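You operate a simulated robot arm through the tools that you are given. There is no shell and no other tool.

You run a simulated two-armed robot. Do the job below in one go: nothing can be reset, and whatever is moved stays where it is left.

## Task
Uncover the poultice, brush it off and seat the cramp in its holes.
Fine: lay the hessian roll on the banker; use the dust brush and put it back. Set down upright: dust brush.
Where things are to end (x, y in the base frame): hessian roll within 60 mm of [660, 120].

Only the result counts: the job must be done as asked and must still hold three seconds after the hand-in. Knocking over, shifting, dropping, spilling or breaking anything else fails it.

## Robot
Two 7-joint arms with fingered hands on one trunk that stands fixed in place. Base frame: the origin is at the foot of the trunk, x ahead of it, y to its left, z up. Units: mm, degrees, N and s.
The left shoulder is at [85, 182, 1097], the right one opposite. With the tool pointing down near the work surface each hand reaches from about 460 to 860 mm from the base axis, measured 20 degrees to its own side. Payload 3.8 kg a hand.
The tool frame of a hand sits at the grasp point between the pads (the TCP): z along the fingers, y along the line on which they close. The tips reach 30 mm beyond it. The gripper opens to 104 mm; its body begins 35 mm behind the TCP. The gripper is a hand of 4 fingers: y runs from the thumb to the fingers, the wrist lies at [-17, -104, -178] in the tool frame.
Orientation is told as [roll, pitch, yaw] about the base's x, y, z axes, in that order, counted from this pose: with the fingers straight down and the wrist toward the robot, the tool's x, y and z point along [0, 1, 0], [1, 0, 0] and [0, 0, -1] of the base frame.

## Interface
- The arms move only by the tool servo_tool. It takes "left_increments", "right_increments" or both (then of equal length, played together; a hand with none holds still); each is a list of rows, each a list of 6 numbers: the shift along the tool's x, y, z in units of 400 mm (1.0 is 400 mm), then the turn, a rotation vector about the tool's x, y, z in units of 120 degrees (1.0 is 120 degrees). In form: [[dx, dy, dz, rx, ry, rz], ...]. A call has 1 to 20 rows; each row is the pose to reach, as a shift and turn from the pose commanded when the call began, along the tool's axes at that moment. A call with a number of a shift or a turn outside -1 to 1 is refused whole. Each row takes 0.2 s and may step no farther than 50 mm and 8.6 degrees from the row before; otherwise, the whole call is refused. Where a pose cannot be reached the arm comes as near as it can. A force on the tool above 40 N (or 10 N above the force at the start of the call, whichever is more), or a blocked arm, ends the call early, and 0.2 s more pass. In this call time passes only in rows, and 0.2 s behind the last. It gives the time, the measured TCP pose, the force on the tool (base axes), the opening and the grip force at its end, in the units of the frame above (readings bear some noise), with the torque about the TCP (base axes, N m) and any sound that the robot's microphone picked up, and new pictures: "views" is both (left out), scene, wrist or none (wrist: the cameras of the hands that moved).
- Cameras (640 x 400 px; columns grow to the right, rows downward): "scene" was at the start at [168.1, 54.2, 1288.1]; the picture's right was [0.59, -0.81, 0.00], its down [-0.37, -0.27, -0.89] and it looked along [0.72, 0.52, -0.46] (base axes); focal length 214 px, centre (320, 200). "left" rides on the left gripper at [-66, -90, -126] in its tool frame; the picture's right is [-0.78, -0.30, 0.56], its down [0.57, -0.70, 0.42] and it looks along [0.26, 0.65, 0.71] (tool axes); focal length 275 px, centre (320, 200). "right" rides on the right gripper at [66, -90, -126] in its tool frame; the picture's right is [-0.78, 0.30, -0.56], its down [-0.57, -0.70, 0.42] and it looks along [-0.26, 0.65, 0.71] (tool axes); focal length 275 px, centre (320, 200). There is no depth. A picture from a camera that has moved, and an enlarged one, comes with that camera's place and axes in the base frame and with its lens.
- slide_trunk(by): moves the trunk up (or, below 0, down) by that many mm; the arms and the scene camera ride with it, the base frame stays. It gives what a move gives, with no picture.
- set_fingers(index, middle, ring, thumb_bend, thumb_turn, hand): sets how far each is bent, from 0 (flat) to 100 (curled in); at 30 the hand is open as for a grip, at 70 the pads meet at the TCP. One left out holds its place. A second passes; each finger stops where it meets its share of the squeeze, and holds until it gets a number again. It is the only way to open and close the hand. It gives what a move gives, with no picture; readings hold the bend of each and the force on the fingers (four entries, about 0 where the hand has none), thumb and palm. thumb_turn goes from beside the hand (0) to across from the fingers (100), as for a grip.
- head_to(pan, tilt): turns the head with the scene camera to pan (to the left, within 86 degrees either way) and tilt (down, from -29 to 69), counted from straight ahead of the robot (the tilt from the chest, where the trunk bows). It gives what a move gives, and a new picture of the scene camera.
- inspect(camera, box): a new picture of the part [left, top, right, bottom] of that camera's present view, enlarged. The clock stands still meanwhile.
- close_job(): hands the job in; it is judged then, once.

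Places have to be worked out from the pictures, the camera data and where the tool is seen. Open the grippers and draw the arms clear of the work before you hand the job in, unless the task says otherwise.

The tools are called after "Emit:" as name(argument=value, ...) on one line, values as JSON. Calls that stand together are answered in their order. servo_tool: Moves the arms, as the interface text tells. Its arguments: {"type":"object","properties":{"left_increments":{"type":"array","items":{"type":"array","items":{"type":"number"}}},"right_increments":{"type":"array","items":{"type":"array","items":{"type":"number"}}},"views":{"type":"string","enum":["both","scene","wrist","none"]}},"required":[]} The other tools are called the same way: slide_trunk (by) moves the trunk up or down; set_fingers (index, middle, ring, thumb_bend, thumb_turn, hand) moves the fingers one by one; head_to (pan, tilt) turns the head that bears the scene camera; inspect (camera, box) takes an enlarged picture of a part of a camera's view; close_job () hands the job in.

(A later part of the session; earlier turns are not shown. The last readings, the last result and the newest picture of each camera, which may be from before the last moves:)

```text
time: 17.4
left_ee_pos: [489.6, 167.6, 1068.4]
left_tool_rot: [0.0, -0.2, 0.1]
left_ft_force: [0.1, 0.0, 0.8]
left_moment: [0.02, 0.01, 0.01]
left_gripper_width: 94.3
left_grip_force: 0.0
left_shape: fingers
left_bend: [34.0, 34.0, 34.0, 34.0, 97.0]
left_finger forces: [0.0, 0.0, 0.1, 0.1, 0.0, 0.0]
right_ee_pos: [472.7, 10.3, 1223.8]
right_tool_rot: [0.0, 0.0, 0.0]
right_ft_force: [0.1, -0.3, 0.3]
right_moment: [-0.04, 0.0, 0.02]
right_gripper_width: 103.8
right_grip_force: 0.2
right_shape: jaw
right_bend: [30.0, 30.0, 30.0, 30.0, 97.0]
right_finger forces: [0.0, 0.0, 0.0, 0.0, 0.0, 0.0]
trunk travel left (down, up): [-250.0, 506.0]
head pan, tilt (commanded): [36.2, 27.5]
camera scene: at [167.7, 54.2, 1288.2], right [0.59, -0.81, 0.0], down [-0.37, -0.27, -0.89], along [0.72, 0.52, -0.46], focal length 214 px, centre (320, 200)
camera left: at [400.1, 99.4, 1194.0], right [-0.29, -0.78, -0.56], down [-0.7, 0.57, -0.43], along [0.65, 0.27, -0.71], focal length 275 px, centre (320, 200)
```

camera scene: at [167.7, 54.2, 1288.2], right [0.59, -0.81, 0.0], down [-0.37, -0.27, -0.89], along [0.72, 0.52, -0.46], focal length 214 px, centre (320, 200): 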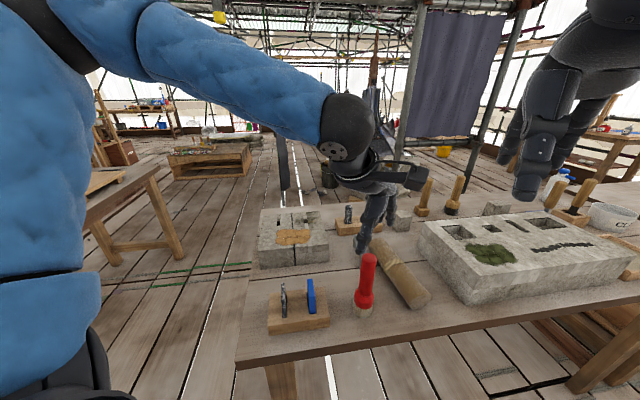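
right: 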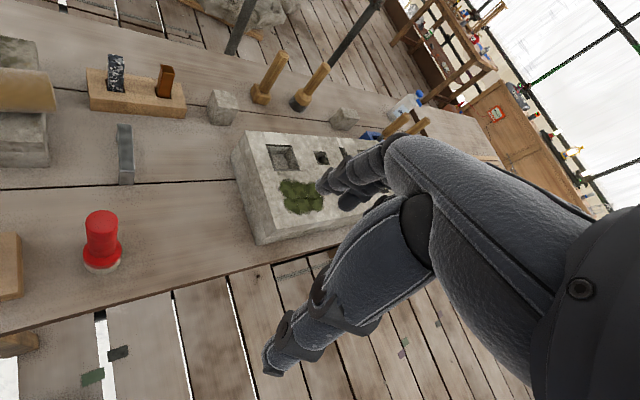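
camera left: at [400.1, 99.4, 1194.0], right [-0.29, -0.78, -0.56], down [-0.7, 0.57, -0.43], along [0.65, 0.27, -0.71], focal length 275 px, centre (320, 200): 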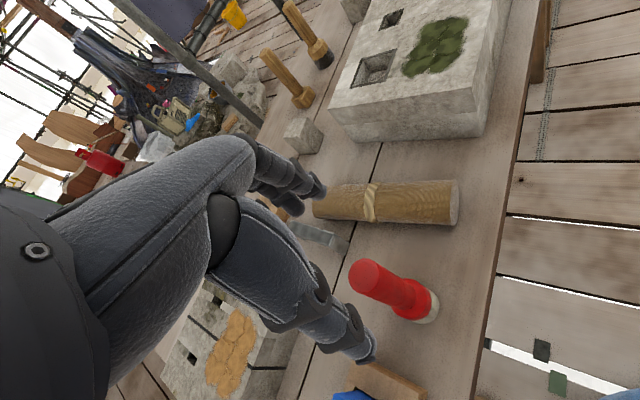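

The handle top sits almost exactly under the grasp point. I'll enlarge the hand picture to fine-tune the alignment.

Emit:
inspect(camera="left", box=[310, 220, 470, 340])

Emit:
inspect(camera="scene", box=[310, 190, 430, 330])

```text
3.33 times, centred on (390, 280) of left
camera zoom: at [400.1, 99.4, 1194.0], right [-0.29, -0.78, -0.56], down [-0.7, 0.57, -0.43], along [0.65, 0.27, -0.71], focal length 918 px, centre (87, -67)
```

zoom: 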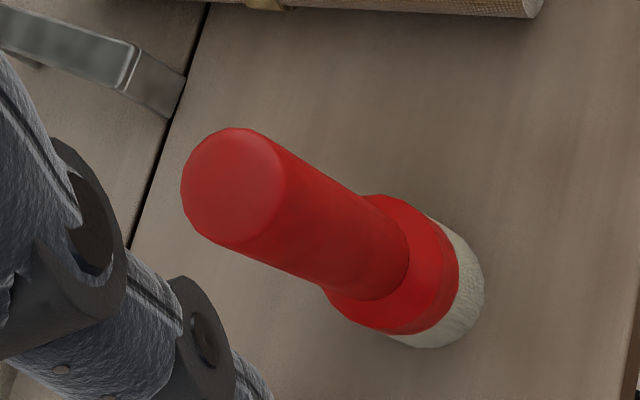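

```text
2.86 times, centred on (370, 260) of scene
camera zoom: at [167.7, 54.2, 1288.2], right [0.59, -0.81, 0.0], down [-0.37, -0.27, -0.89], along [0.72, 0.52, -0.46], focal length 613 px, centre (177, 29)
```

zoom: 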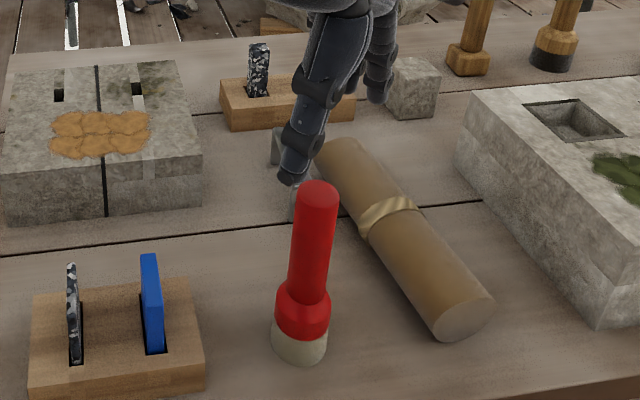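

Alignment is within 2 mm. I'll descend around the handle to z≈966, keeping the palm just above the handle top.

Emit:
servo_tool(left_increments=[[0, 0.004, 0.08, 0, 0, 0], [0, 0.004, 0.16, 0, 0, 0], [0, 0.004, 0.22, 0, 0, 0], [0, 0.004, 0.255, 0, 0, 0]], views="wrist")

Emit:
inspect(camera="scene", box=[310, 190, 430, 330])

```text
time: 18.4
left_ee_pos: [489.5, 165.2, 966.1]
left_tool_rot: [0.0, 0.1, 0.1]
left_ft_force: [-0.3, 0.5, -0.1]
left_moment: [0.03, -0.04, -0.01]
left_gripper_width: 94.4
left_grip_force: 0.0
left_shape: fingers
left_bend: [34.0, 34.0, 34.0, 34.0, 97.0]
left_finger forces: [0.0, 0.0, 0.0, 0.1, 0.0, 0.0]
right_ee_pos: [473.4, 10.8, 1223.7]
right_tool_rot: [0.0, 0.0, 0.0]
right_ft_force: [0.0, 0.3, -0.2]
right_moment: [0.01, 0.03, 0.01]
right_gripper_width: 103.9
right_grip_force: 0.0
right_shape: jaw
right_bend: [30.0, 30.0, 30.0, 30.0, 97.0]
right_finger forces: [0.0, 0.0, 0.1, 0.0, 0.1, 0.0]
trunk travel left (down, up): [-250.0, 506.0]
head pan, tilt (commanded): [36.2, 27.5]
camera left: at [401.7, 98.8, 1091.2], right [-0.3, -0.78, -0.56], down [-0.7, 0.57, -0.42], along [0.65, 0.26, -0.71], focal length 275 px, centre (320, 200)
```

left: 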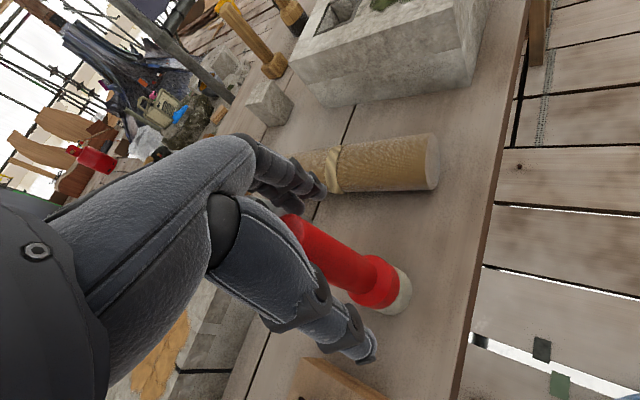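

```text
2.86 times, centred on (370, 260) of scene
camera zoom: at [168.3, 54.2, 1288.1], right [0.59, -0.81, 0.0], down [-0.37, -0.27, -0.89], along [0.72, 0.52, -0.46], focal length 613 px, centre (177, 29)
```

zoom: 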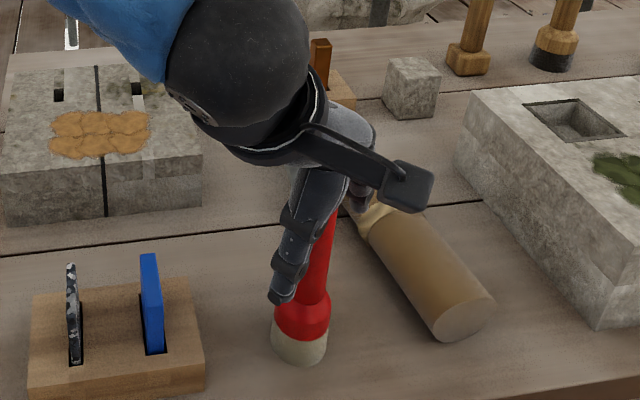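

The handle is between thumb and fingers and the brush hasn't moved. I'll close in two steps so that it isn't pushed over.

Emit:
set_fingers(hand="left", index=54, middle=54, ring=54, thumb_bend=54)

Emit:
inspect(camera="scene", box=[310, 190, 430, 330])

Emit:
inspect(camera="left", box=[230, 160, 430, 360])

```text
time: 19.4
left_ee_pos: [490.2, 165.6, 965.3]
left_tool_rot: [0.0, 0.0, -0.1]
left_ft_force: [-0.2, 0.5, 0.1]
left_moment: [-0.02, -0.01, 0.02]
left_gripper_width: 44.2
left_grip_force: 0.0
left_shape: fingers
left_bend: [54.0, 54.0, 54.0, 54.0, 97.0]
left_finger forces: [0.1, 0.1, 0.0, 0.0, 0.1, 0.1]
right_ee_pos: [474.0, 10.1, 1223.1]
right_tool_rot: [0.0, 0.0, -0.1]
right_ft_force: [-0.1, -0.2, -1.1]
right_moment: [0.04, 0.01, 0.01]
right_gripper_width: 103.6
right_grip_force: 0.2
right_shape: jaw
right_bend: [30.0, 30.0, 30.0, 30.0, 97.0]
right_finger forces: [0.0, 0.0, 0.0, 0.0, 0.0, 0.0]
trunk travel left (down, up): [-250.0, 506.0]
head pan, tilt (commanded): [36.2, 27.5]
```

```text
2.86 times, centred on (370, 260) of scene
camera zoom: at [168.1, 54.1, 1288.1], right [0.59, -0.81, 0.0], down [-0.37, -0.27, -0.89], along [0.72, 0.52, -0.46], focal length 613 px, centre (177, 29)
```

zoom: 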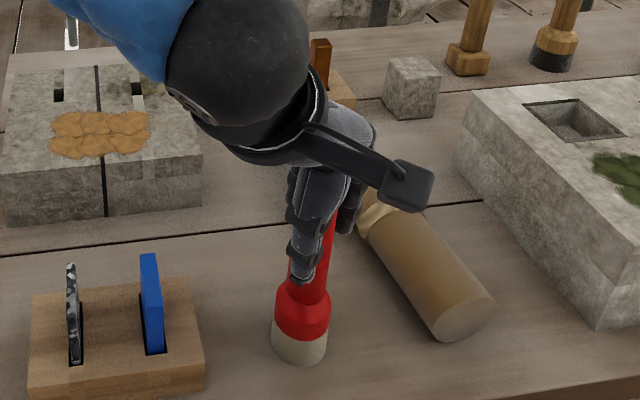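

```text
2.00 times, centred on (330, 260) of left
camera zoom: at [401.7, 98.7, 1091.6], right [-0.3, -0.78, -0.56], down [-0.7, 0.57, -0.42], along [0.65, 0.26, -0.71], focal length 551 px, centre (300, 80)
```

zoom: 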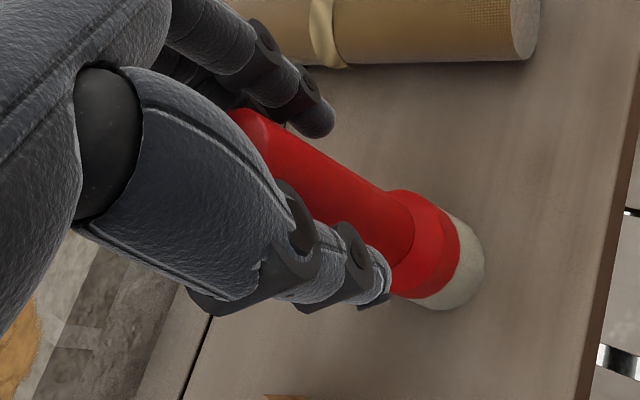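

No contact yet at a 44 mm gap, and the brush still stands undisturbed. I'll close fully onto the handle.

Emit:
set_fingers(hand="left", index=72, middle=72, ring=72, thumb_bend=72)

Emit:
inspect(camera="scene", box=[310, 190, 430, 330])

Emit:
inspect(camera="left", box=[230, 160, 430, 360])

```text
time: 20.4
left_ee_pos: [491.1, 165.4, 964.2]
left_tool_rot: [0.0, 0.0, -0.1]
left_ft_force: [-0.5, -0.2, 0.3]
left_moment: [-0.05, -0.01, 0.0]
left_gripper_width: 19.7
left_grip_force: 13.0
left_shape: fingers
left_bend: [71.0, 64.0, 72.0, 62.0, 95.0]
left_finger forces: [6.0, 7.8, 0.1, 0.0, 12.5, 0.1]
right_ee_pos: [473.0, 8.9, 1224.8]
right_tool_rot: [0.0, 0.0, -0.1]
right_ft_force: [0.4, 0.1, 0.2]
right_moment: [-0.01, 0.02, -0.01]
right_gripper_width: 103.6
right_grip_force: 0.1
right_shape: jaw
right_bend: [30.0, 30.0, 30.0, 30.0, 97.0]
right_finger forces: [0.1, 0.0, 0.0, 0.0, 0.0, 0.0]
trunk travel left (down, up): [-250.0, 506.0]
head pan, tilt (commanded): [36.2, 27.5]
```

```text
2.86 times, centred on (370, 260) of scene
camera zoom: at [168.3, 54.2, 1288.1], right [0.59, -0.81, 0.0], down [-0.37, -0.27, -0.89], along [0.72, 0.52, -0.46], focal length 613 px, centre (177, 29)
```

zoom: 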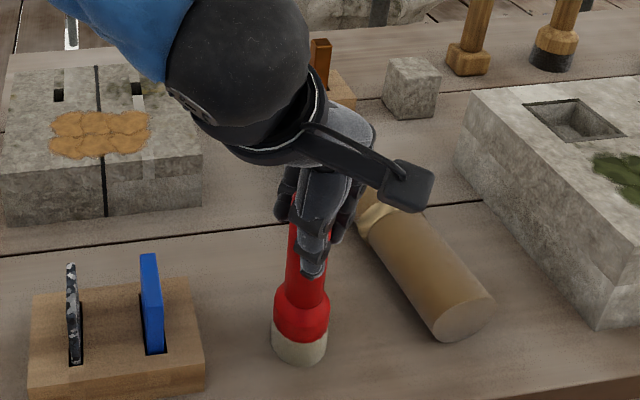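

```text
2.00 times, centred on (330, 260) of left
camera zoom: at [401.8, 98.8, 1091.4], right [-0.3, -0.78, -0.56], down [-0.7, 0.57, -0.42], along [0.65, 0.26, -0.71], focal length 551 px, centre (300, 80)
```

zoom: 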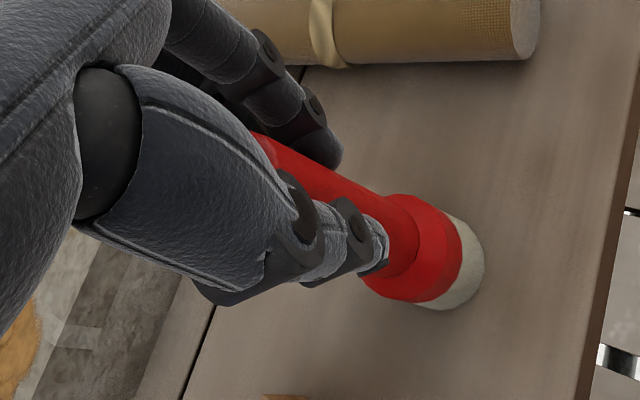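

The handle is held between thumb, index and middle finger (13 N), with TCP at (490.5,165.5,965) as the return pose. I'll lift slowly to check that it holds.

Emit:
servo_tool(left_increments=[[0, 0, -0.01, 0, 0, 0], [0, 0, -0.03, 0, 0, 0], [0, 0, -0.08, 0, 0, 0], [0, 0, -0.15, 0, 0, 0], [0, 0, -0.22, 0, 0, 0], [0, 0, -0.3, 0, 0, 0]], views="both")

Emit:
inspect(camera="scene", box=[310, 150, 430, 290])

```text
time: 21.8
left_ee_pos: [490.0, 165.2, 1086.9]
left_tool_rot: [0.0, 0.1, 0.0]
left_ft_force: [0.5, 0.3, -1.3]
left_moment: [0.0, 0.04, 0.02]
left_gripper_width: 19.3
left_grip_force: 13.0
left_shape: fingers
left_bend: [71.0, 65.0, 72.0, 63.0, 95.0]
left_finger forces: [5.8, 7.7, 0.1, 0.0, 12.4, 0.0]
right_ee_pos: [473.0, 9.4, 1223.6]
right_tool_rot: [0.0, 0.1, 0.0]
right_ft_force: [-0.2, -0.6, 0.0]
right_moment: [-0.03, -0.04, 0.01]
right_gripper_width: 103.6
right_grip_force: 0.1
right_shape: jaw
right_bend: [30.0, 30.0, 30.0, 30.0, 97.0]
right_finger forces: [0.0, 0.0, 0.0, 0.1, 0.1, 0.0]
trunk travel left (down, up): [-250.0, 506.0]
head pan, tilt (commanded): [36.2, 27.5]
camera scene: at [167.8, 54.0, 1288.2], right [0.59, -0.81, 0.0], down [-0.37, -0.27, -0.89], along [0.72, 0.52, -0.46], focal length 214 px, centre (320, 200)
camera left: at [401.9, 98.5, 1212.7], right [-0.3, -0.78, -0.56], down [-0.7, 0.57, -0.42], along [0.65, 0.27, -0.71], focal length 275 px, centre (320, 200)
```

scene: 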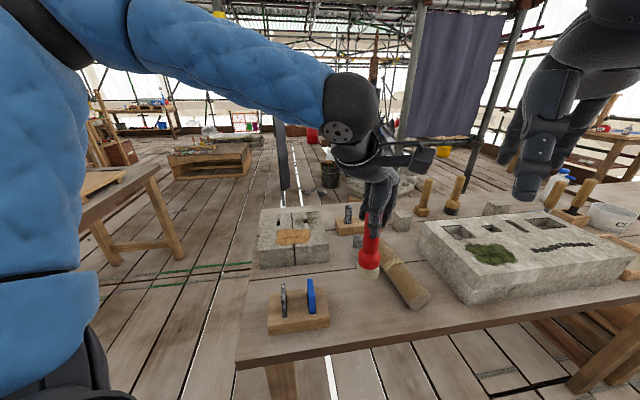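
left: 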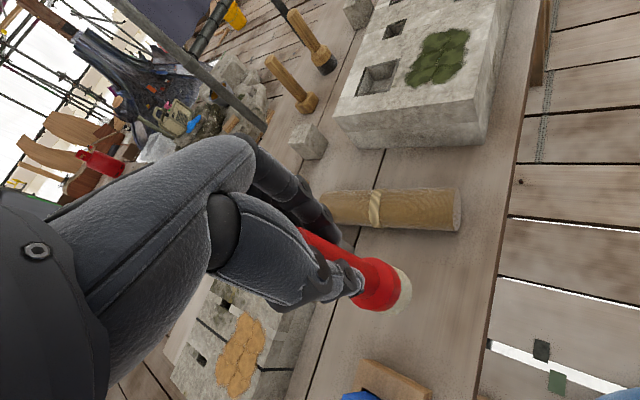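

```text
2.86 times, centred on (370, 220) of scene
camera zoom: at [167.8, 54.0, 1288.2], right [0.59, -0.81, 0.0], down [-0.37, -0.27, -0.89], along [0.72, 0.52, -0.46], focal length 613 px, centre (177, 143)
```

zoom: 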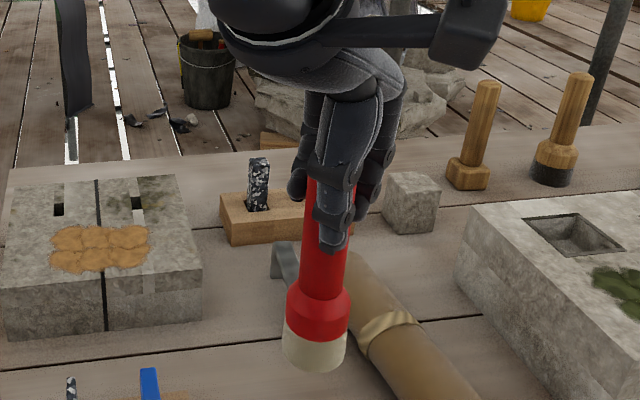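

The brush hangs upright in the grip. I'll look closer at the poultice in the hand camera to fix its extent and the stone's top height.

Emit:
inspect(camera="left", box=[150, 260, 350, 400])

Emit:
inspect(camera="scene", box=[245, 190, 345, 280])

```text
2.86 times, centred on (250, 330) of left
camera zoom: at [401.9, 98.5, 1212.7], right [-0.3, -0.78, -0.56], down [-0.7, 0.57, -0.42], along [0.65, 0.27, -0.71], focal length 786 px, centre (520, -171)
```

zoom: 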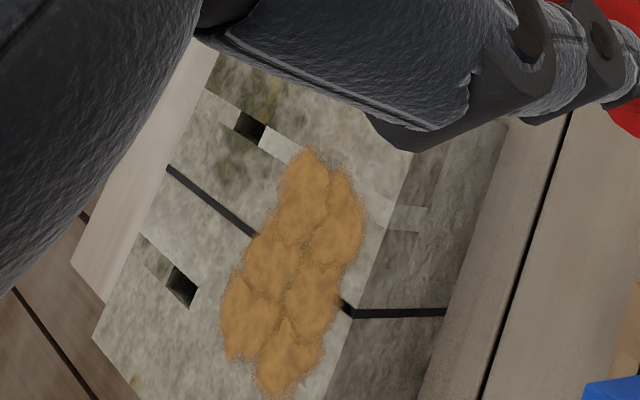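

```text
4.44 times, centred on (295, 235) of scene
camera zoom: at [167.8, 54.0, 1288.2], right [0.59, -0.81, 0.0], down [-0.37, -0.27, -0.89], along [0.72, 0.52, -0.46], focal length 953 px, centre (431, 44)
```

zoom: 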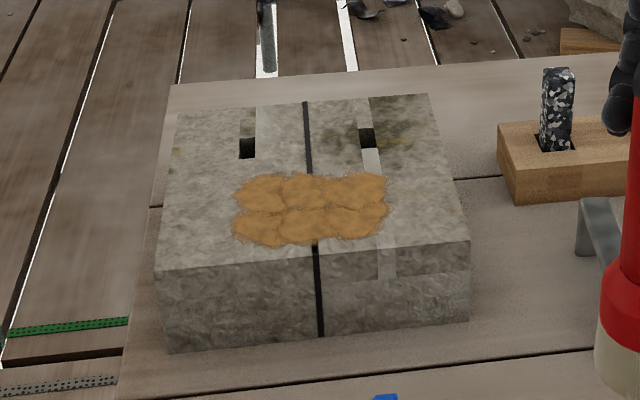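

The stone top is at z≈892, and the patch spans about 100 × 65 mm centred near (542,425). I'll carry the brush over the patch and turn the hand 45° so strokes run along the grip direction.

Emit:
servo_tool(left_increments=[[0.0813, 0.0163, 0, 0, 0, -0.0469], [0.1625, 0.0325, 0, 0, 0, -0.0938], [0.2438, 0.0488, 0, 0, 0, -0.1406], [0.325, 0.065, 0, 0, 0, -0.1875], [0.4063, 0.0813, 0, 0, 0, -0.2344], [0.4875, 0.0975, 0, 0, 0, -0.2813], [0.5688, 0.1138, 0, 0, 0, -0.3281], [0.65, 0.13, 0, 0, 0, -0.375]], views="both")

Emit:
inspect(camera="scene", box=[235, 150, 365, 280])

```text
time: 23.6
left_ee_pos: [544.9, 426.9, 1085.3]
left_tool_rot: [0.0, 0.1, 45.1]
left_ft_force: [0.7, -0.3, -0.9]
left_moment: [0.0, 0.03, 0.03]
left_gripper_width: 19.1
left_grip_force: 13.3
left_shape: fingers
left_bend: [71.0, 65.0, 72.0, 63.0, 95.0]
left_finger forces: [5.8, 7.9, 0.0, 0.1, 12.2, 0.1]
right_ee_pos: [473.5, 11.2, 1223.8]
right_tool_rot: [0.0, -0.1, 0.0]
right_ft_force: [-0.1, 0.0, -0.1]
right_moment: [-0.01, 0.01, 0.0]
right_gripper_width: 103.6
right_grip_force: 0.1
right_shape: jaw
right_bend: [30.0, 30.0, 30.0, 30.0, 97.0]
right_finger forces: [0.0, 0.0, 0.0, 0.1, 0.0, 0.0]
trunk travel left (down, up): [-250.0, 506.0]
head pan, tilt (commanded): [36.2, 27.5]
camera scene: at [168.5, 54.8, 1288.0], right [0.59, -0.81, 0.0], down [-0.37, -0.27, -0.89], along [0.72, 0.52, -0.46], focal length 214 px, centre (320, 200)
camera left: at [528.1, 315.9, 1211.5], right [0.34, -0.76, -0.56], down [-0.9, -0.09, -0.42], along [0.27, 0.65, -0.71], focal length 275 px, centre (320, 200)
```

scene: 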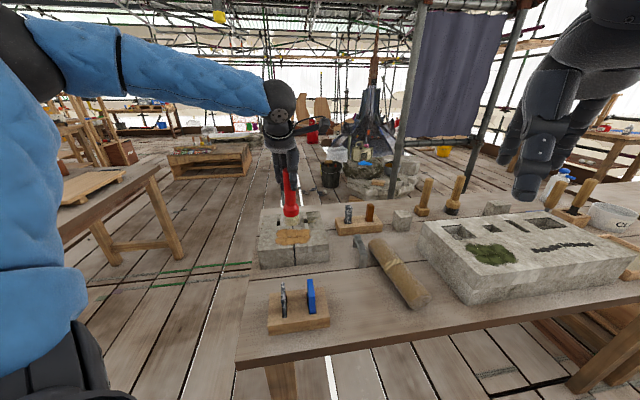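
left: 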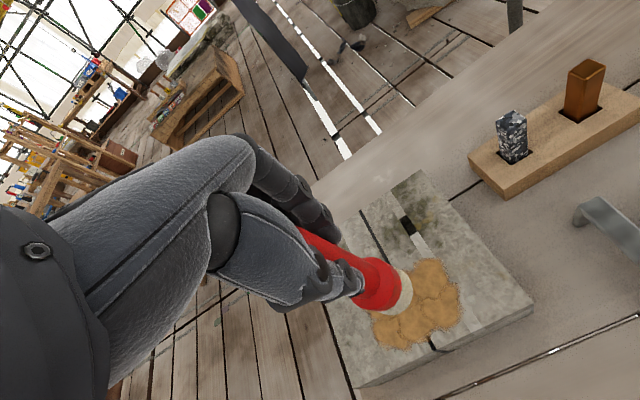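

```text
3.08 times, centred on (300, 215) of scene
camera zoom: at [168.5, 54.8, 1288.0], right [0.59, -0.81, 0.0], down [-0.37, -0.27, -0.89], along [0.72, 0.52, -0.46], focal length 660 px, centre (382, 154)
```

zoom: 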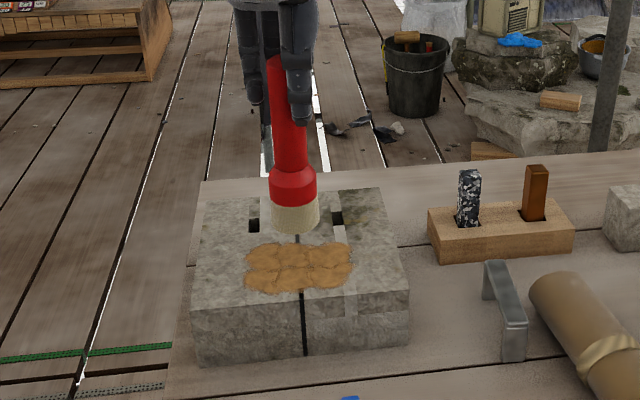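

The brush hangs about 45 mm above the patch centre. I'll lower it in steps until the bristles just touch.

Emit:
servo_tool(left_increments=[[0, 0, 0.05, 0, 0, 0], [0, 0, 0.09, 0, 0, 0], [0, 0, 0.105, 0, 0, 0], [0, 0, 0.11, 0, 0, 0]], views="none")

Emit:
inspect(camera="scene", box=[245, 180, 345, 280])

Emit:
inspect(camera="left", box=[300, 180, 500, 380])

```text
time: 24.6
left_ee_pos: [544.3, 424.7, 1040.3]
left_tool_rot: [0.0, 0.1, 45.0]
left_ft_force: [1.1, 0.6, -1.0]
left_moment: [0.0, -0.03, 0.0]
left_gripper_width: 19.3
left_grip_force: 13.0
left_shape: fingers
left_bend: [71.0, 65.0, 72.0, 63.0, 95.0]
left_finger forces: [5.8, 7.7, 0.0, 0.0, 12.2, 0.1]
right_ee_pos: [473.8, 10.3, 1223.8]
right_tool_rot: [0.1, 0.0, 0.0]
right_ft_force: [1.3, 0.3, 0.8]
right_moment: [-0.02, 0.01, 0.02]
right_gripper_width: 103.8
right_grip_force: 0.0
right_shape: jaw
right_bend: [30.0, 30.0, 30.0, 30.0, 97.0]
right_finger forces: [0.0, 0.0, 0.1, 0.1, 0.0, 0.0]
trunk travel left (down, up): [-250.0, 506.0]
head pan, tilt (commanded): [36.2, 27.5]
```

```text
4.00 times, centred on (295, 230) of scene
camera zoom: at [168.2, 54.3, 1288.1], right [0.59, -0.81, 0.0], down [-0.37, -0.27, -0.89], along [0.72, 0.52, -0.46], focal length 858 px, centre (420, 80)
```

zoom: 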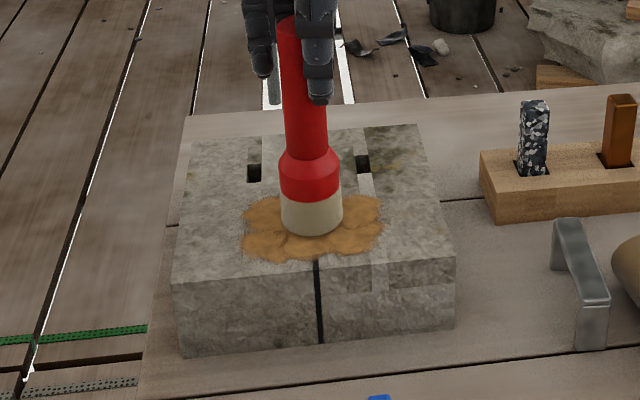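

```text
2.00 times, centred on (400, 280) of left
camera zoom: at [527.6, 314.7, 1167.2], right [0.34, -0.76, -0.56], down [-0.9, -0.09, -0.42], along [0.27, 0.65, -0.71], focal length 551 px, centre (160, 40)
```

zoom: 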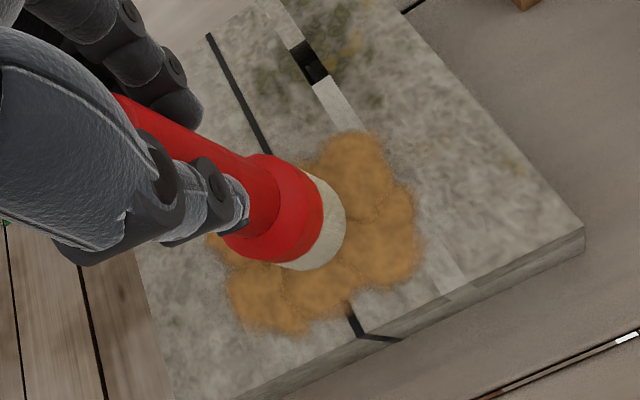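

No contact force yet; the bristles look only a few millimetres above the patch. I'll lower gently in 1–2 mm steps.

Emit:
servo_tool(left_increments=[[0, 0, 0.005, 0, 0, 0], [0, 0, 0.01, 0, 0, 0]], views="none")

Emit:
servo_tool(left_increments=[[0, 0, 0.004, 0, 0, 0], [0, 0, 0.006, 0, 0, 0]], views="none")

```text
time: 25.2
left_ee_pos: [544.2, 425.1, 1037.6]
left_tool_rot: [0.0, -0.1, 45.0]
left_ft_force: [-0.3, 0.1, -1.9]
left_moment: [0.0, -0.02, 0.02]
left_gripper_width: 19.2
left_grip_force: 12.7
left_shape: fingers
left_bend: [71.0, 65.0, 72.0, 63.0, 95.0]
left_finger forces: [5.8, 7.7, 0.1, 0.0, 12.1, 0.0]
right_ee_pos: [474.5, 10.0, 1224.1]
right_tool_rot: [0.0, 0.1, 0.0]
right_ft_force: [1.1, -0.1, 0.5]
right_moment: [-0.02, -0.02, 0.0]
right_gripper_width: 103.7
right_grip_force: 0.0
right_shape: jaw
right_bend: [30.0, 30.0, 30.0, 30.0, 97.0]
right_finger forces: [0.0, 0.0, 0.0, 0.1, 0.1, 0.0]
trunk travel left (down, up): [-250.0, 506.0]
head pan, tilt (commanded): [36.2, 27.5]
```

```text
time: 25.8
left_ee_pos: [543.8, 425.2, 1034.5]
left_tool_rot: [-0.1, 0.0, 45.0]
left_ft_force: [0.2, -0.5, -1.4]
left_moment: [0.02, 0.01, 0.03]
left_gripper_width: 19.0
left_grip_force: 12.9
left_shape: fingers
left_bend: [71.0, 65.0, 72.0, 63.0, 95.0]
left_finger forces: [5.8, 7.7, 0.0, 0.1, 12.1, 0.0]
right_ee_pos: [473.2, 10.1, 1223.3]
right_tool_rot: [0.1, -0.1, -0.1]
right_ft_force: [0.0, -0.1, 0.4]
right_moment: [0.0, 0.02, 0.02]
right_gripper_width: 103.6
right_grip_force: 0.0
right_shape: jaw
right_bend: [30.0, 30.0, 30.0, 30.0, 97.0]
right_finger forces: [0.0, 0.1, 0.0, 0.0, 0.0, 0.1]
trunk travel left (down, up): [-250.0, 506.0]
head pan, tilt (commanded): [36.2, 27.5]
```

Still no contact at z=1034.5. I'll continue down in fine steps.

Emit:
servo_tool(left_increments=[[0, 0, 0.004, 0, 0, 0], [0, 0, 0.006, 0, 0, 0]], views="none")

Emit:
inspect(camera="scene", box=[265, 190, 325, 250])

```text
time: 26.4
left_ee_pos: [544.6, 424.4, 1034.2]
left_tool_rot: [-0.1, -0.1, 45.1]
left_ft_force: [0.9, 0.4, 6.0]
left_moment: [-0.02, 0.0, 0.02]
left_gripper_width: 18.9
left_grip_force: 14.3
left_shape: fingers
left_bend: [71.0, 65.0, 72.0, 63.0, 95.0]
left_finger forces: [6.6, 9.0, 0.1, 0.0, 12.8, 0.0]
right_ee_pos: [473.3, 9.5, 1223.1]
right_tool_rot: [0.0, 0.0, 0.0]
right_ft_force: [0.3, 0.2, -1.1]
right_moment: [-0.02, -0.02, 0.03]
right_gripper_width: 103.8
right_grip_force: 0.1
right_shape: jaw
right_bend: [30.0, 30.0, 30.0, 30.0, 97.0]
right_finger forces: [0.0, 0.0, 0.0, 0.1, 0.1, 0.1]
trunk travel left (down, up): [-250.0, 506.0]
head pan, tilt (commanded): [36.2, 27.5]
```

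```text
6.67 times, centred on (295, 220) of scene
camera zoom: at [167.7, 53.9, 1288.3], right [0.59, -0.81, 0.0], down [-0.37, -0.27, -0.89], along [0.72, 0.52, -0.46], focal length 1430 px, centre (487, 67)
```

zoom: 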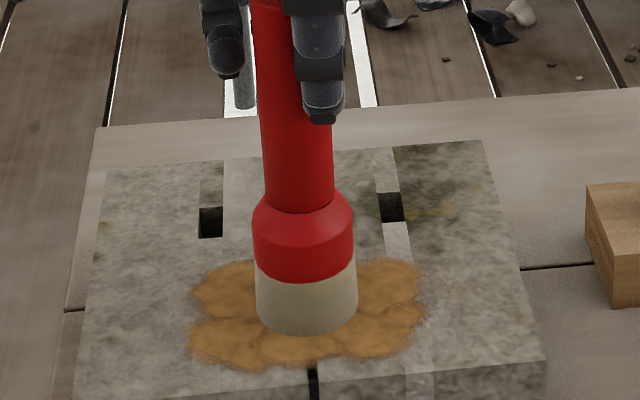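

The bristles touch at z≈1034 with about 7 N. I'll ease off slightly and make a first back-and-forth stroke along the grip direction to see how the poultice responds.

Emit:
servo_tool(left_increments=[[0, 0.02, -0.002, 0, 0, 0], [0, 0.05, -0.002, 0, 0, 0], [0, 0.08, -0.002, 0, 0, 0], [0, 0.05, -0.002, 0, 0, 0], [0, 0.01, -0.002, 0, 0, 0], [0, -0.03, -0.002, 0, 0, 0], [0, -0.07, -0.002, 0, 0, 0], [0, -0.03, -0.002, 0, 0, 0], [0, 0, -0.002, 0, 0, 0]], views="none")

Emit:
inspect(camera="scene", box=[265, 190, 325, 250])

Emit:
inspect(camera="left", box=[300, 180, 500, 380])

```text
time: 28.4
left_ee_pos: [542.5, 424.5, 1033.2]
left_tool_rot: [0.1, 0.1, 45.1]
left_ft_force: [0.2, -0.5, 0.5]
left_moment: [-0.1, 0.09, -0.01]
left_gripper_width: 18.3
left_grip_force: 11.9
left_shape: fingers
left_bend: [71.0, 65.0, 72.0, 63.0, 95.0]
left_finger forces: [4.9, 7.9, 0.1, 0.0, 11.0, 0.0]
right_ee_pos: [472.8, 8.5, 1223.7]
right_tool_rot: [0.0, 0.1, 0.1]
right_ft_force: [0.5, 0.2, -0.3]
right_moment: [0.0, 0.02, 0.0]
right_gripper_width: 103.5
right_grip_force: 0.1
right_shape: jaw
right_bend: [30.0, 30.0, 30.0, 30.0, 97.0]
right_finger forces: [0.1, 0.0, 0.0, 0.1, 0.1, 0.0]
trunk travel left (down, up): [-250.0, 506.0]
head pan, tilt (commanded): [36.2, 27.5]
```

```text
6.67 times, centred on (295, 220) of scene
camera zoom: at [167.8, 54.0, 1288.1], right [0.59, -0.81, 0.0], down [-0.37, -0.27, -0.89], along [0.72, 0.52, -0.46], focal length 1430 px, centre (487, 67)
```

zoom: 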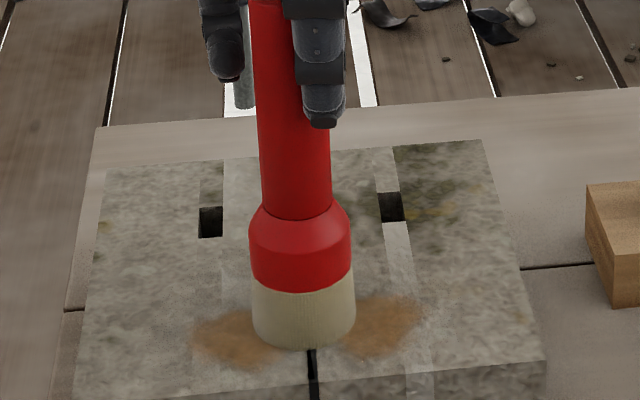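

```text
2.00 times, centred on (400, 280) of left
camera zoom: at [527.3, 314.1, 1158.8], right [0.34, -0.76, -0.56], down [-0.9, -0.09, -0.42], along [0.27, 0.65, -0.71], focal length 551 px, centre (160, 40)
```

zoom: 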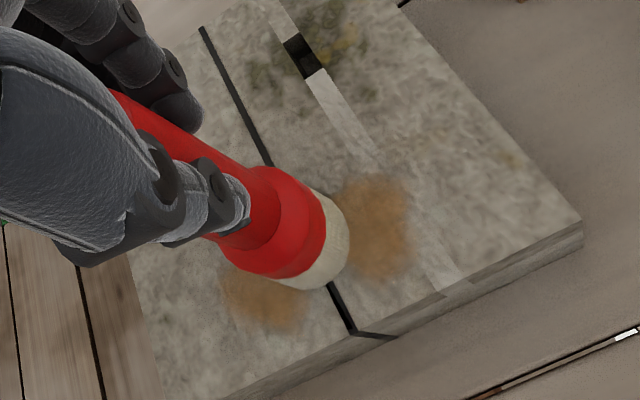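

The poultice vanishes under the bristles; two lumps are left either side of the joint. I'll stroke the left lump, lift over, and then stroke the right one.

Emit:
servo_tool(left_increments=[[0.03, 0, -0.015, 0, 0, 0], [0.085, -0.02, -0.015, 0, 0, 0], [0.085, -0.02, 0, 0, 0, 0], [0.085, 0.01, 0, 0, 0, 0], [0.085, 0.04, 0, 0, 0, 0], [0.085, 0, 0, 0, 0, 0], [0.085, -0.04, 0, 0, 0, 0], [0.085, -0.065, 0, 0, 0, 0], [0.085, -0.03, 0, 0, 0, 0], [0.085, 0.01, 0, 0, 0, 0], [0.085, 0.01, -0.015, 0, 0, 0], [0, 0, -0.015, 0, 0, 0], [-0.075, -0.01, -0.015, 0, 0, 0], [-0.075, -0.01, 0, 0, 0, 0], [-0.075, 0.02, 0, 0, 0, 0], [-0.075, 0.04, 0, 0, 0, 0], [-0.075, 0, 0, 0, 0, 0], [-0.075, -0.04, 0, 0, 0, 0], [-0.075, -0.065, 0, 0, 0, 0], [-0.075, -0.03, 0, 0, 0, 0]], views="none")

Emit:
inspect(camera="scene", box=[265, 190, 325, 250])

Emit:
inspect(camera="left", box=[300, 180, 500, 380])

```text
time: 32.6
left_ee_pos: [556.1, 396.9, 1032.5]
left_tool_rot: [0.0, 0.2, 45.0]
left_ft_force: [-1.1, -0.8, -0.2]
left_moment: [-0.04, 0.02, 0.02]
left_gripper_width: 17.5
left_grip_force: 11.7
left_shape: fingers
left_bend: [71.0, 65.0, 72.0, 63.0, 95.0]
left_finger forces: [4.4, 8.0, 0.0, 0.0, 10.5, 0.0]
right_ee_pos: [474.6, 9.6, 1222.8]
right_tool_rot: [0.0, 0.0, 0.0]
right_ft_force: [-0.7, -0.6, -0.6]
right_moment: [-0.05, -0.02, 0.01]
right_gripper_width: 103.8
right_grip_force: 0.1
right_shape: jaw
right_bend: [30.0, 30.0, 30.0, 30.0, 97.0]
right_finger forces: [0.0, 0.0, 0.0, 0.0, 0.0, 0.1]
trunk travel left (down, up): [-250.0, 506.0]
head pan, tilt (commanded): [36.2, 27.5]
```

```text
6.67 times, centred on (295, 220) of scene
camera zoom: at [168.5, 54.5, 1288.0], right [0.59, -0.81, 0.0], down [-0.37, -0.27, -0.89], along [0.72, 0.52, -0.46], focal length 1430 px, centre (487, 67)
```

zoom: 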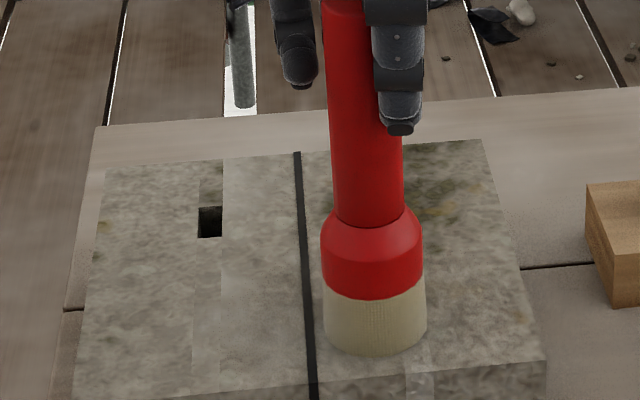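

```text
2.00 times, centred on (400, 280) of left
camera zoom: at [540.6, 285.3, 1159.1], right [0.34, -0.76, -0.56], down [-0.9, -0.09, -0.42], along [0.27, 0.65, -0.71], focal length 551 px, centre (160, 40)
```

zoom: 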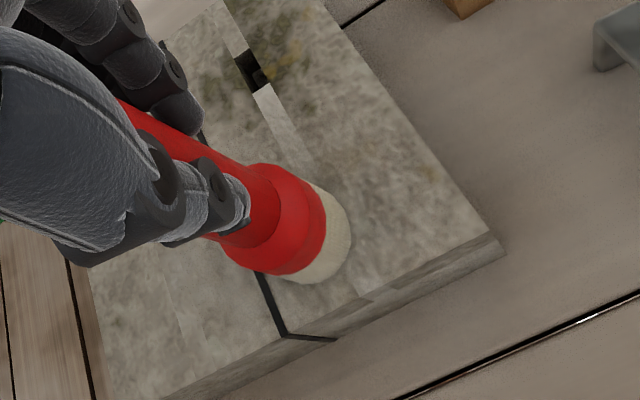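

The poultice looks gone apart from what may be hidden under the brush. I'll lift the brush and check the whole surface.

Emit:
servo_tool(left_increments=[[0, 0, -0.03, 0, 0, 0], [0, 0, -0.1, 0, 0, 0], [0, 0, -0.18, 0, 0, 0]], views="both")

Emit:
inspect(camera="scene", box=[250, 150, 340, 280])

Emit:
inspect(camera="left", box=[280, 160, 500, 380])

```text
time: 33.4
left_ee_pos: [555.8, 396.3, 1105.4]
left_tool_rot: [0.0, 0.2, 45.0]
left_ft_force: [0.0, 0.1, -1.4]
left_moment: [-0.01, -0.03, -0.03]
left_gripper_width: 17.1
left_grip_force: 12.0
left_shape: fingers
left_bend: [71.0, 65.0, 72.0, 63.0, 95.0]
left_finger forces: [4.8, 8.1, 0.0, 0.0, 10.5, 0.0]
right_ee_pos: [473.3, 9.8, 1224.8]
right_tool_rot: [0.0, -0.1, 0.0]
right_ft_force: [-0.8, 0.4, -1.1]
right_moment: [0.0, 0.02, -0.02]
right_gripper_width: 103.8
right_grip_force: 0.1
right_shape: jaw
right_bend: [30.0, 30.0, 30.0, 30.0, 97.0]
right_finger forces: [0.1, 0.0, 0.0, 0.0, 0.0, 0.1]
trunk travel left (down, up): [-250.0, 506.0]
head pan, tilt (commanded): [36.2, 27.5]
camera scene: at [167.9, 54.0, 1288.2], right [0.59, -0.81, 0.0], down [-0.37, -0.27, -0.89], along [0.72, 0.52, -0.46], focal length 214 px, centre (320, 200)
camera left: at [539.6, 285.0, 1231.4], right [0.34, -0.76, -0.56], down [-0.9, -0.09, -0.42], along [0.27, 0.65, -0.71], focal length 275 px, centre (320, 200)
```

scene: 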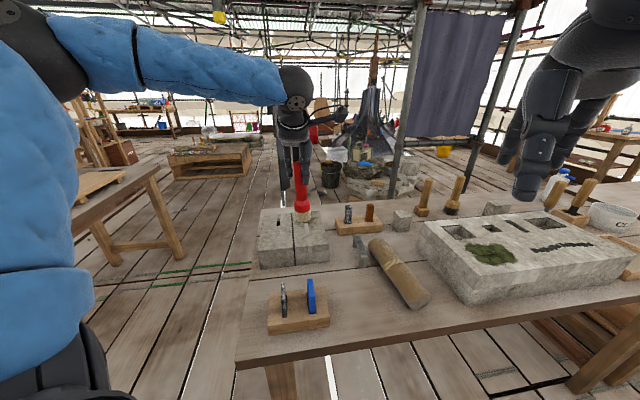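
left: 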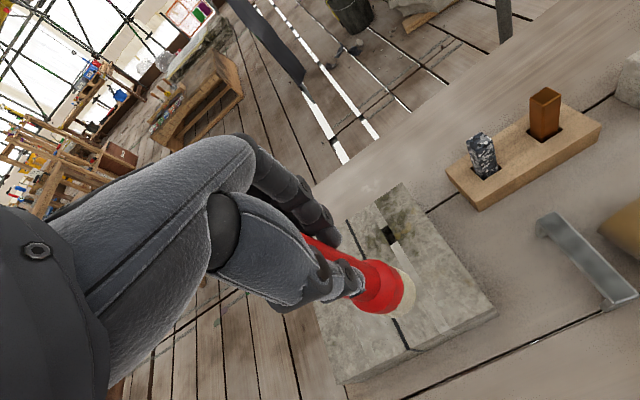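

```text
3.08 times, centred on (295, 215) of scene
camera zoom: at [167.9, 54.0, 1288.2], right [0.59, -0.81, 0.0], down [-0.37, -0.27, -0.89], along [0.72, 0.52, -0.46], focal length 660 px, centre (397, 154)
```

zoom: 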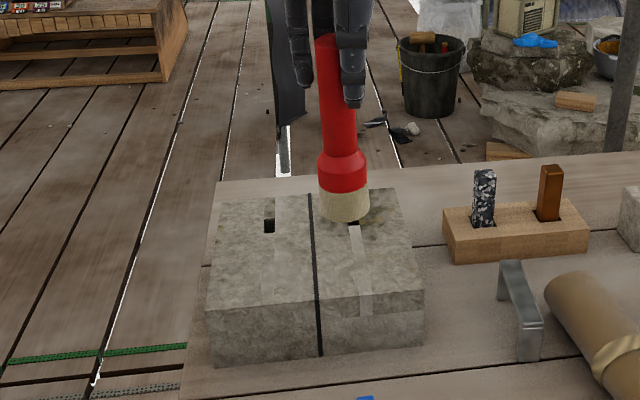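

```text
1.82 times, centred on (390, 270) of left
camera zoom: at [539.6, 285.0, 1231.4], right [0.34, -0.76, -0.56], down [-0.9, -0.09, -0.42], along [0.27, 0.65, -0.71], focal length 500 px, centre (193, 73)
```

zoom: 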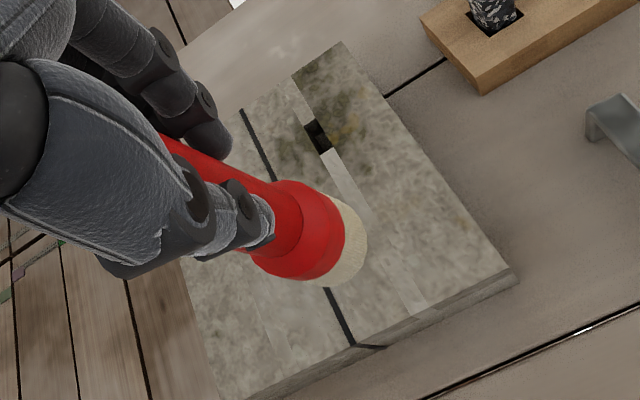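

The stone surface is clean, showing only the two cramp holes behind the joint's middle. I'll carry the brush back above its original spot in the same pose as when I took it.

Emit:
servo_tool(left_increments=[[-0.0366, -0.0654, 0, 0, 0, 0.0469], [-0.0731, -0.1309, 0, 0, 0, 0.0938], [-0.1097, -0.1963, 0, 0, 0, 0.1406], [-0.1463, -0.2618, 0, 0, 0, 0.1875], [-0.1828, -0.3272, 0, 0, 0, 0.2344], [-0.2194, -0.3926, 0, 0, 0, 0.2813], [-0.2559, -0.4581, 0, 0, 0, 0.3281], [-0.2925, -0.5235, 0, 0, 0, 0.375]], views="both")

Emit:
inspect(camera="scene", box=[250, 190, 340, 280])

```text
time: 35.2
left_ee_pos: [489.0, 164.4, 1106.6]
left_tool_rot: [0.0, 0.1, -0.3]
left_ft_force: [-1.4, -0.1, -1.5]
left_moment: [-0.01, 0.01, -0.02]
left_gripper_width: 17.0
left_grip_force: 11.7
left_shape: fingers
left_bend: [71.0, 65.0, 72.0, 63.0, 95.0]
left_finger forces: [4.6, 8.0, 0.1, 0.0, 10.4, 0.1]
right_ee_pos: [474.4, 9.7, 1224.0]
right_tool_rot: [0.1, 0.0, 0.1]
right_ft_force: [0.2, -0.8, 0.0]
right_moment: [0.03, 0.02, 0.01]
right_gripper_width: 103.7
right_grip_force: 0.1
right_shape: jaw
right_bend: [30.0, 30.0, 30.0, 30.0, 97.0]
right_finger forces: [0.1, 0.0, 0.1, 0.1, 0.1, 0.0]
trunk travel left (down, up): [-250.0, 506.0]
head pan, tilt (commanded): [36.2, 27.5]
camera scene: at [168.5, 54.1, 1288.1], right [0.59, -0.81, 0.0], down [-0.37, -0.27, -0.89], along [0.72, 0.52, -0.46], focal length 214 px, centre (320, 200)
camera left: at [400.7, 98.1, 1231.3], right [-0.3, -0.78, -0.56], down [-0.7, 0.57, -0.42], along [0.65, 0.26, -0.71], focal length 275 px, centre (320, 200)
```

scene: 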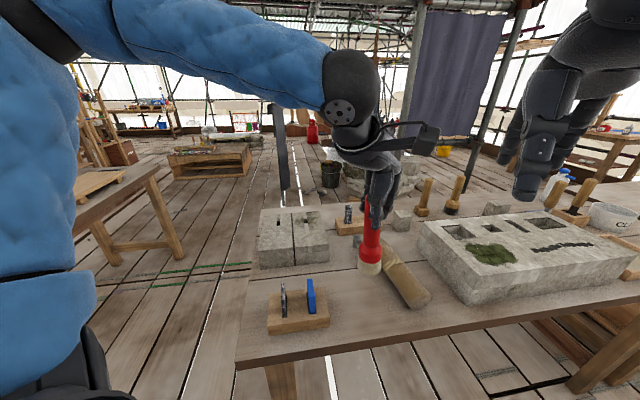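
left: 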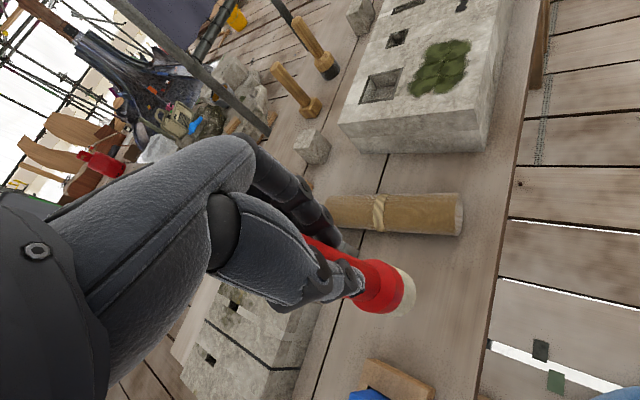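

```text
4.44 times, centred on (295, 235) of scene
camera zoom: at [168.5, 54.1, 1288.1], right [0.59, -0.81, 0.0], down [-0.37, -0.27, -0.89], along [0.72, 0.52, -0.46], focal length 953 px, centre (431, 44)
```

zoom: 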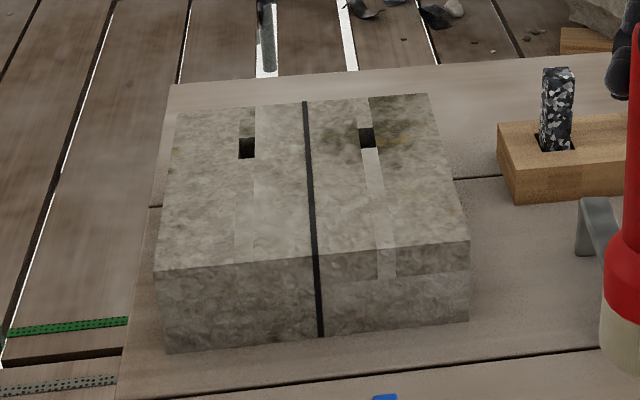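

The stone is confirmed clean. I'll lower the brush to just above the bench on its original spot.

Emit:
servo_tool(left_increments=[[0.002, 0.003, 0.08, 0, 0, -0.002], [0.002, 0.003, 0.17, 0, 0, -0.002], [0.002, 0.003, 0.26, 0, 0, -0.002], [0.002, 0.003, 0.32, 0, 0, -0.002], [0.002, 0.003, 0.342, 0, 0, -0.002]], views="none")

Emit:
inspect(camera="scene", box=[310, 190, 430, 330])

```text
time: 36.4
left_ee_pos: [491.8, 165.2, 967.9]
left_tool_rot: [0.0, 0.0, 0.3]
left_ft_force: [0.8, 0.0, -2.5]
left_moment: [-0.02, -0.01, 0.0]
left_gripper_width: 17.0
left_grip_force: 11.2
left_shape: fingers
left_bend: [71.0, 65.0, 72.0, 63.0, 95.0]
left_finger forces: [4.7, 7.8, 0.0, 0.0, 10.2, 0.0]
right_ee_pos: [474.9, 9.3, 1223.9]
right_tool_rot: [0.1, 0.0, 0.0]
right_ft_force: [0.2, -0.3, -0.3]
right_moment: [-0.02, 0.01, -0.04]
right_gripper_width: 103.9
right_grip_force: 0.0
right_shape: jaw
right_bend: [30.0, 30.0, 30.0, 30.0, 97.0]
right_finger forces: [0.1, 0.1, 0.0, 0.0, 0.0, 0.1]
trunk travel left (down, up): [-250.0, 506.0]
head pan, tilt (commanded): [36.2, 27.5]
```

```text
2.86 times, centred on (370, 260) of scene
camera zoom: at [168.3, 54.2, 1288.1], right [0.59, -0.81, 0.0], down [-0.37, -0.27, -0.89], along [0.72, 0.52, -0.46], focal length 613 px, centre (177, 29)
```

zoom: 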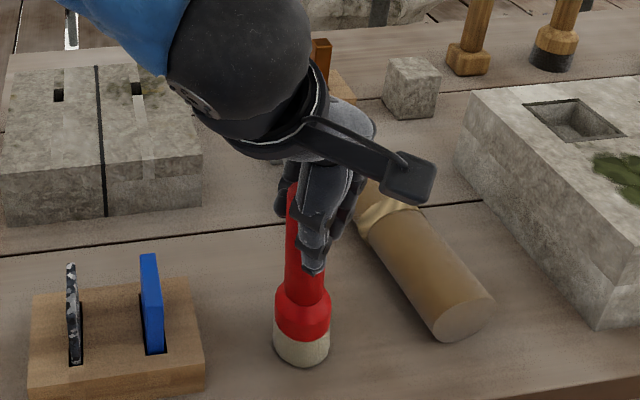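

The brush is back over its spot with a few millimetres to go. I'll lower it gently until it bears on the bench.

Emit:
servo_tool(left_increments=[[0, 0, 0.004, 0, 0, 0], [0, 0, 0.008, 0, 0, 0], [0, 0, 0.011, 0, 0, 0]], views="none")

```text
time: 37.2
left_ee_pos: [492.1, 165.3, 964.2]
left_tool_rot: [0.0, -0.1, 0.2]
left_ft_force: [0.3, -1.2, -1.7]
left_moment: [0.0, 0.0, 0.02]
left_gripper_width: 17.0
left_grip_force: 10.8
left_shape: fingers
left_bend: [71.0, 65.0, 72.0, 63.0, 95.0]
left_finger forces: [4.5, 7.7, 0.1, 0.0, 10.1, 0.0]
right_ee_pos: [473.7, 10.4, 1224.4]
right_tool_rot: [0.0, -0.1, -0.1]
right_ft_force: [0.1, 1.3, -0.1]
right_moment: [0.03, 0.02, -0.01]
right_gripper_width: 103.8
right_grip_force: 0.0
right_shape: jaw
right_bend: [30.0, 30.0, 30.0, 30.0, 97.0]
right_finger forces: [0.0, 0.0, 0.1, 0.0, 0.0, 0.1]
trunk travel left (down, up): [-250.0, 506.0]
head pan, tilt (commanded): [36.2, 27.5]
```

No contact yet at z=964. I'll keep going in 1 mm steps.

Emit:
servo_tool(left_increments=[[0, 0, 0.0025, 0, 0, 0], [0, 0, 0.005, 0, 0, 0]], views="none")

Emit:
servo_tool(left_increments=[[0, 0, 0.0025, 0, 0, 0], [0, 0, 0.004, 0, 0, 0]], views="none")

```text
time: 37.8
left_ee_pos: [492.5, 166.3, 962.8]
left_tool_rot: [-0.2, -0.2, 0.2]
left_ft_force: [1.0, -1.1, 4.9]
left_moment: [0.01, 0.03, -0.01]
left_gripper_width: 16.8
left_grip_force: 11.7
left_shape: fingers
left_bend: [71.0, 65.0, 72.0, 63.0, 95.0]
left_finger forces: [5.0, 8.4, 0.1, 0.0, 10.5, 0.1]
right_ee_pos: [473.3, 9.0, 1224.2]
right_tool_rot: [0.0, 0.0, 0.0]
right_ft_force: [-0.9, 0.3, -0.7]
right_moment: [0.03, 0.01, 0.01]
right_gripper_width: 103.7
right_grip_force: 0.1
right_shape: jaw
right_bend: [30.0, 30.0, 30.0, 30.0, 97.0]
right_finger forces: [0.1, 0.0, 0.0, 0.0, 0.0, 0.1]
trunk travel left (down, up): [-250.0, 506.0]
head pan, tilt (commanded): [36.2, 27.5]
```

```text
time: 38.4
left_ee_pos: [492.7, 165.9, 963.3]
left_tool_rot: [-0.1, -0.2, 0.1]
left_ft_force: [2.1, -1.0, 12.2]
left_moment: [-0.04, 0.0, 0.04]
left_gripper_width: 16.7
left_grip_force: 14.3
left_shape: fingers
left_bend: [71.0, 65.0, 72.0, 64.0, 95.0]
left_finger forces: [5.9, 9.7, 0.1, 0.0, 11.6, 0.0]
right_ee_pos: [472.3, 10.0, 1223.8]
right_tool_rot: [0.0, 0.0, 0.0]
right_ft_force: [0.8, 0.2, 0.5]
right_moment: [-0.03, 0.04, -0.03]
right_gripper_width: 103.6
right_grip_force: 0.1
right_shape: jaw
right_bend: [30.0, 30.0, 30.0, 30.0, 97.0]
right_finger forces: [0.0, 0.0, 0.0, 0.1, 0.0, 0.1]
trunk travel left (down, up): [-250.0, 506.0]
head pan, tilt (commanded): [36.2, 27.5]
```

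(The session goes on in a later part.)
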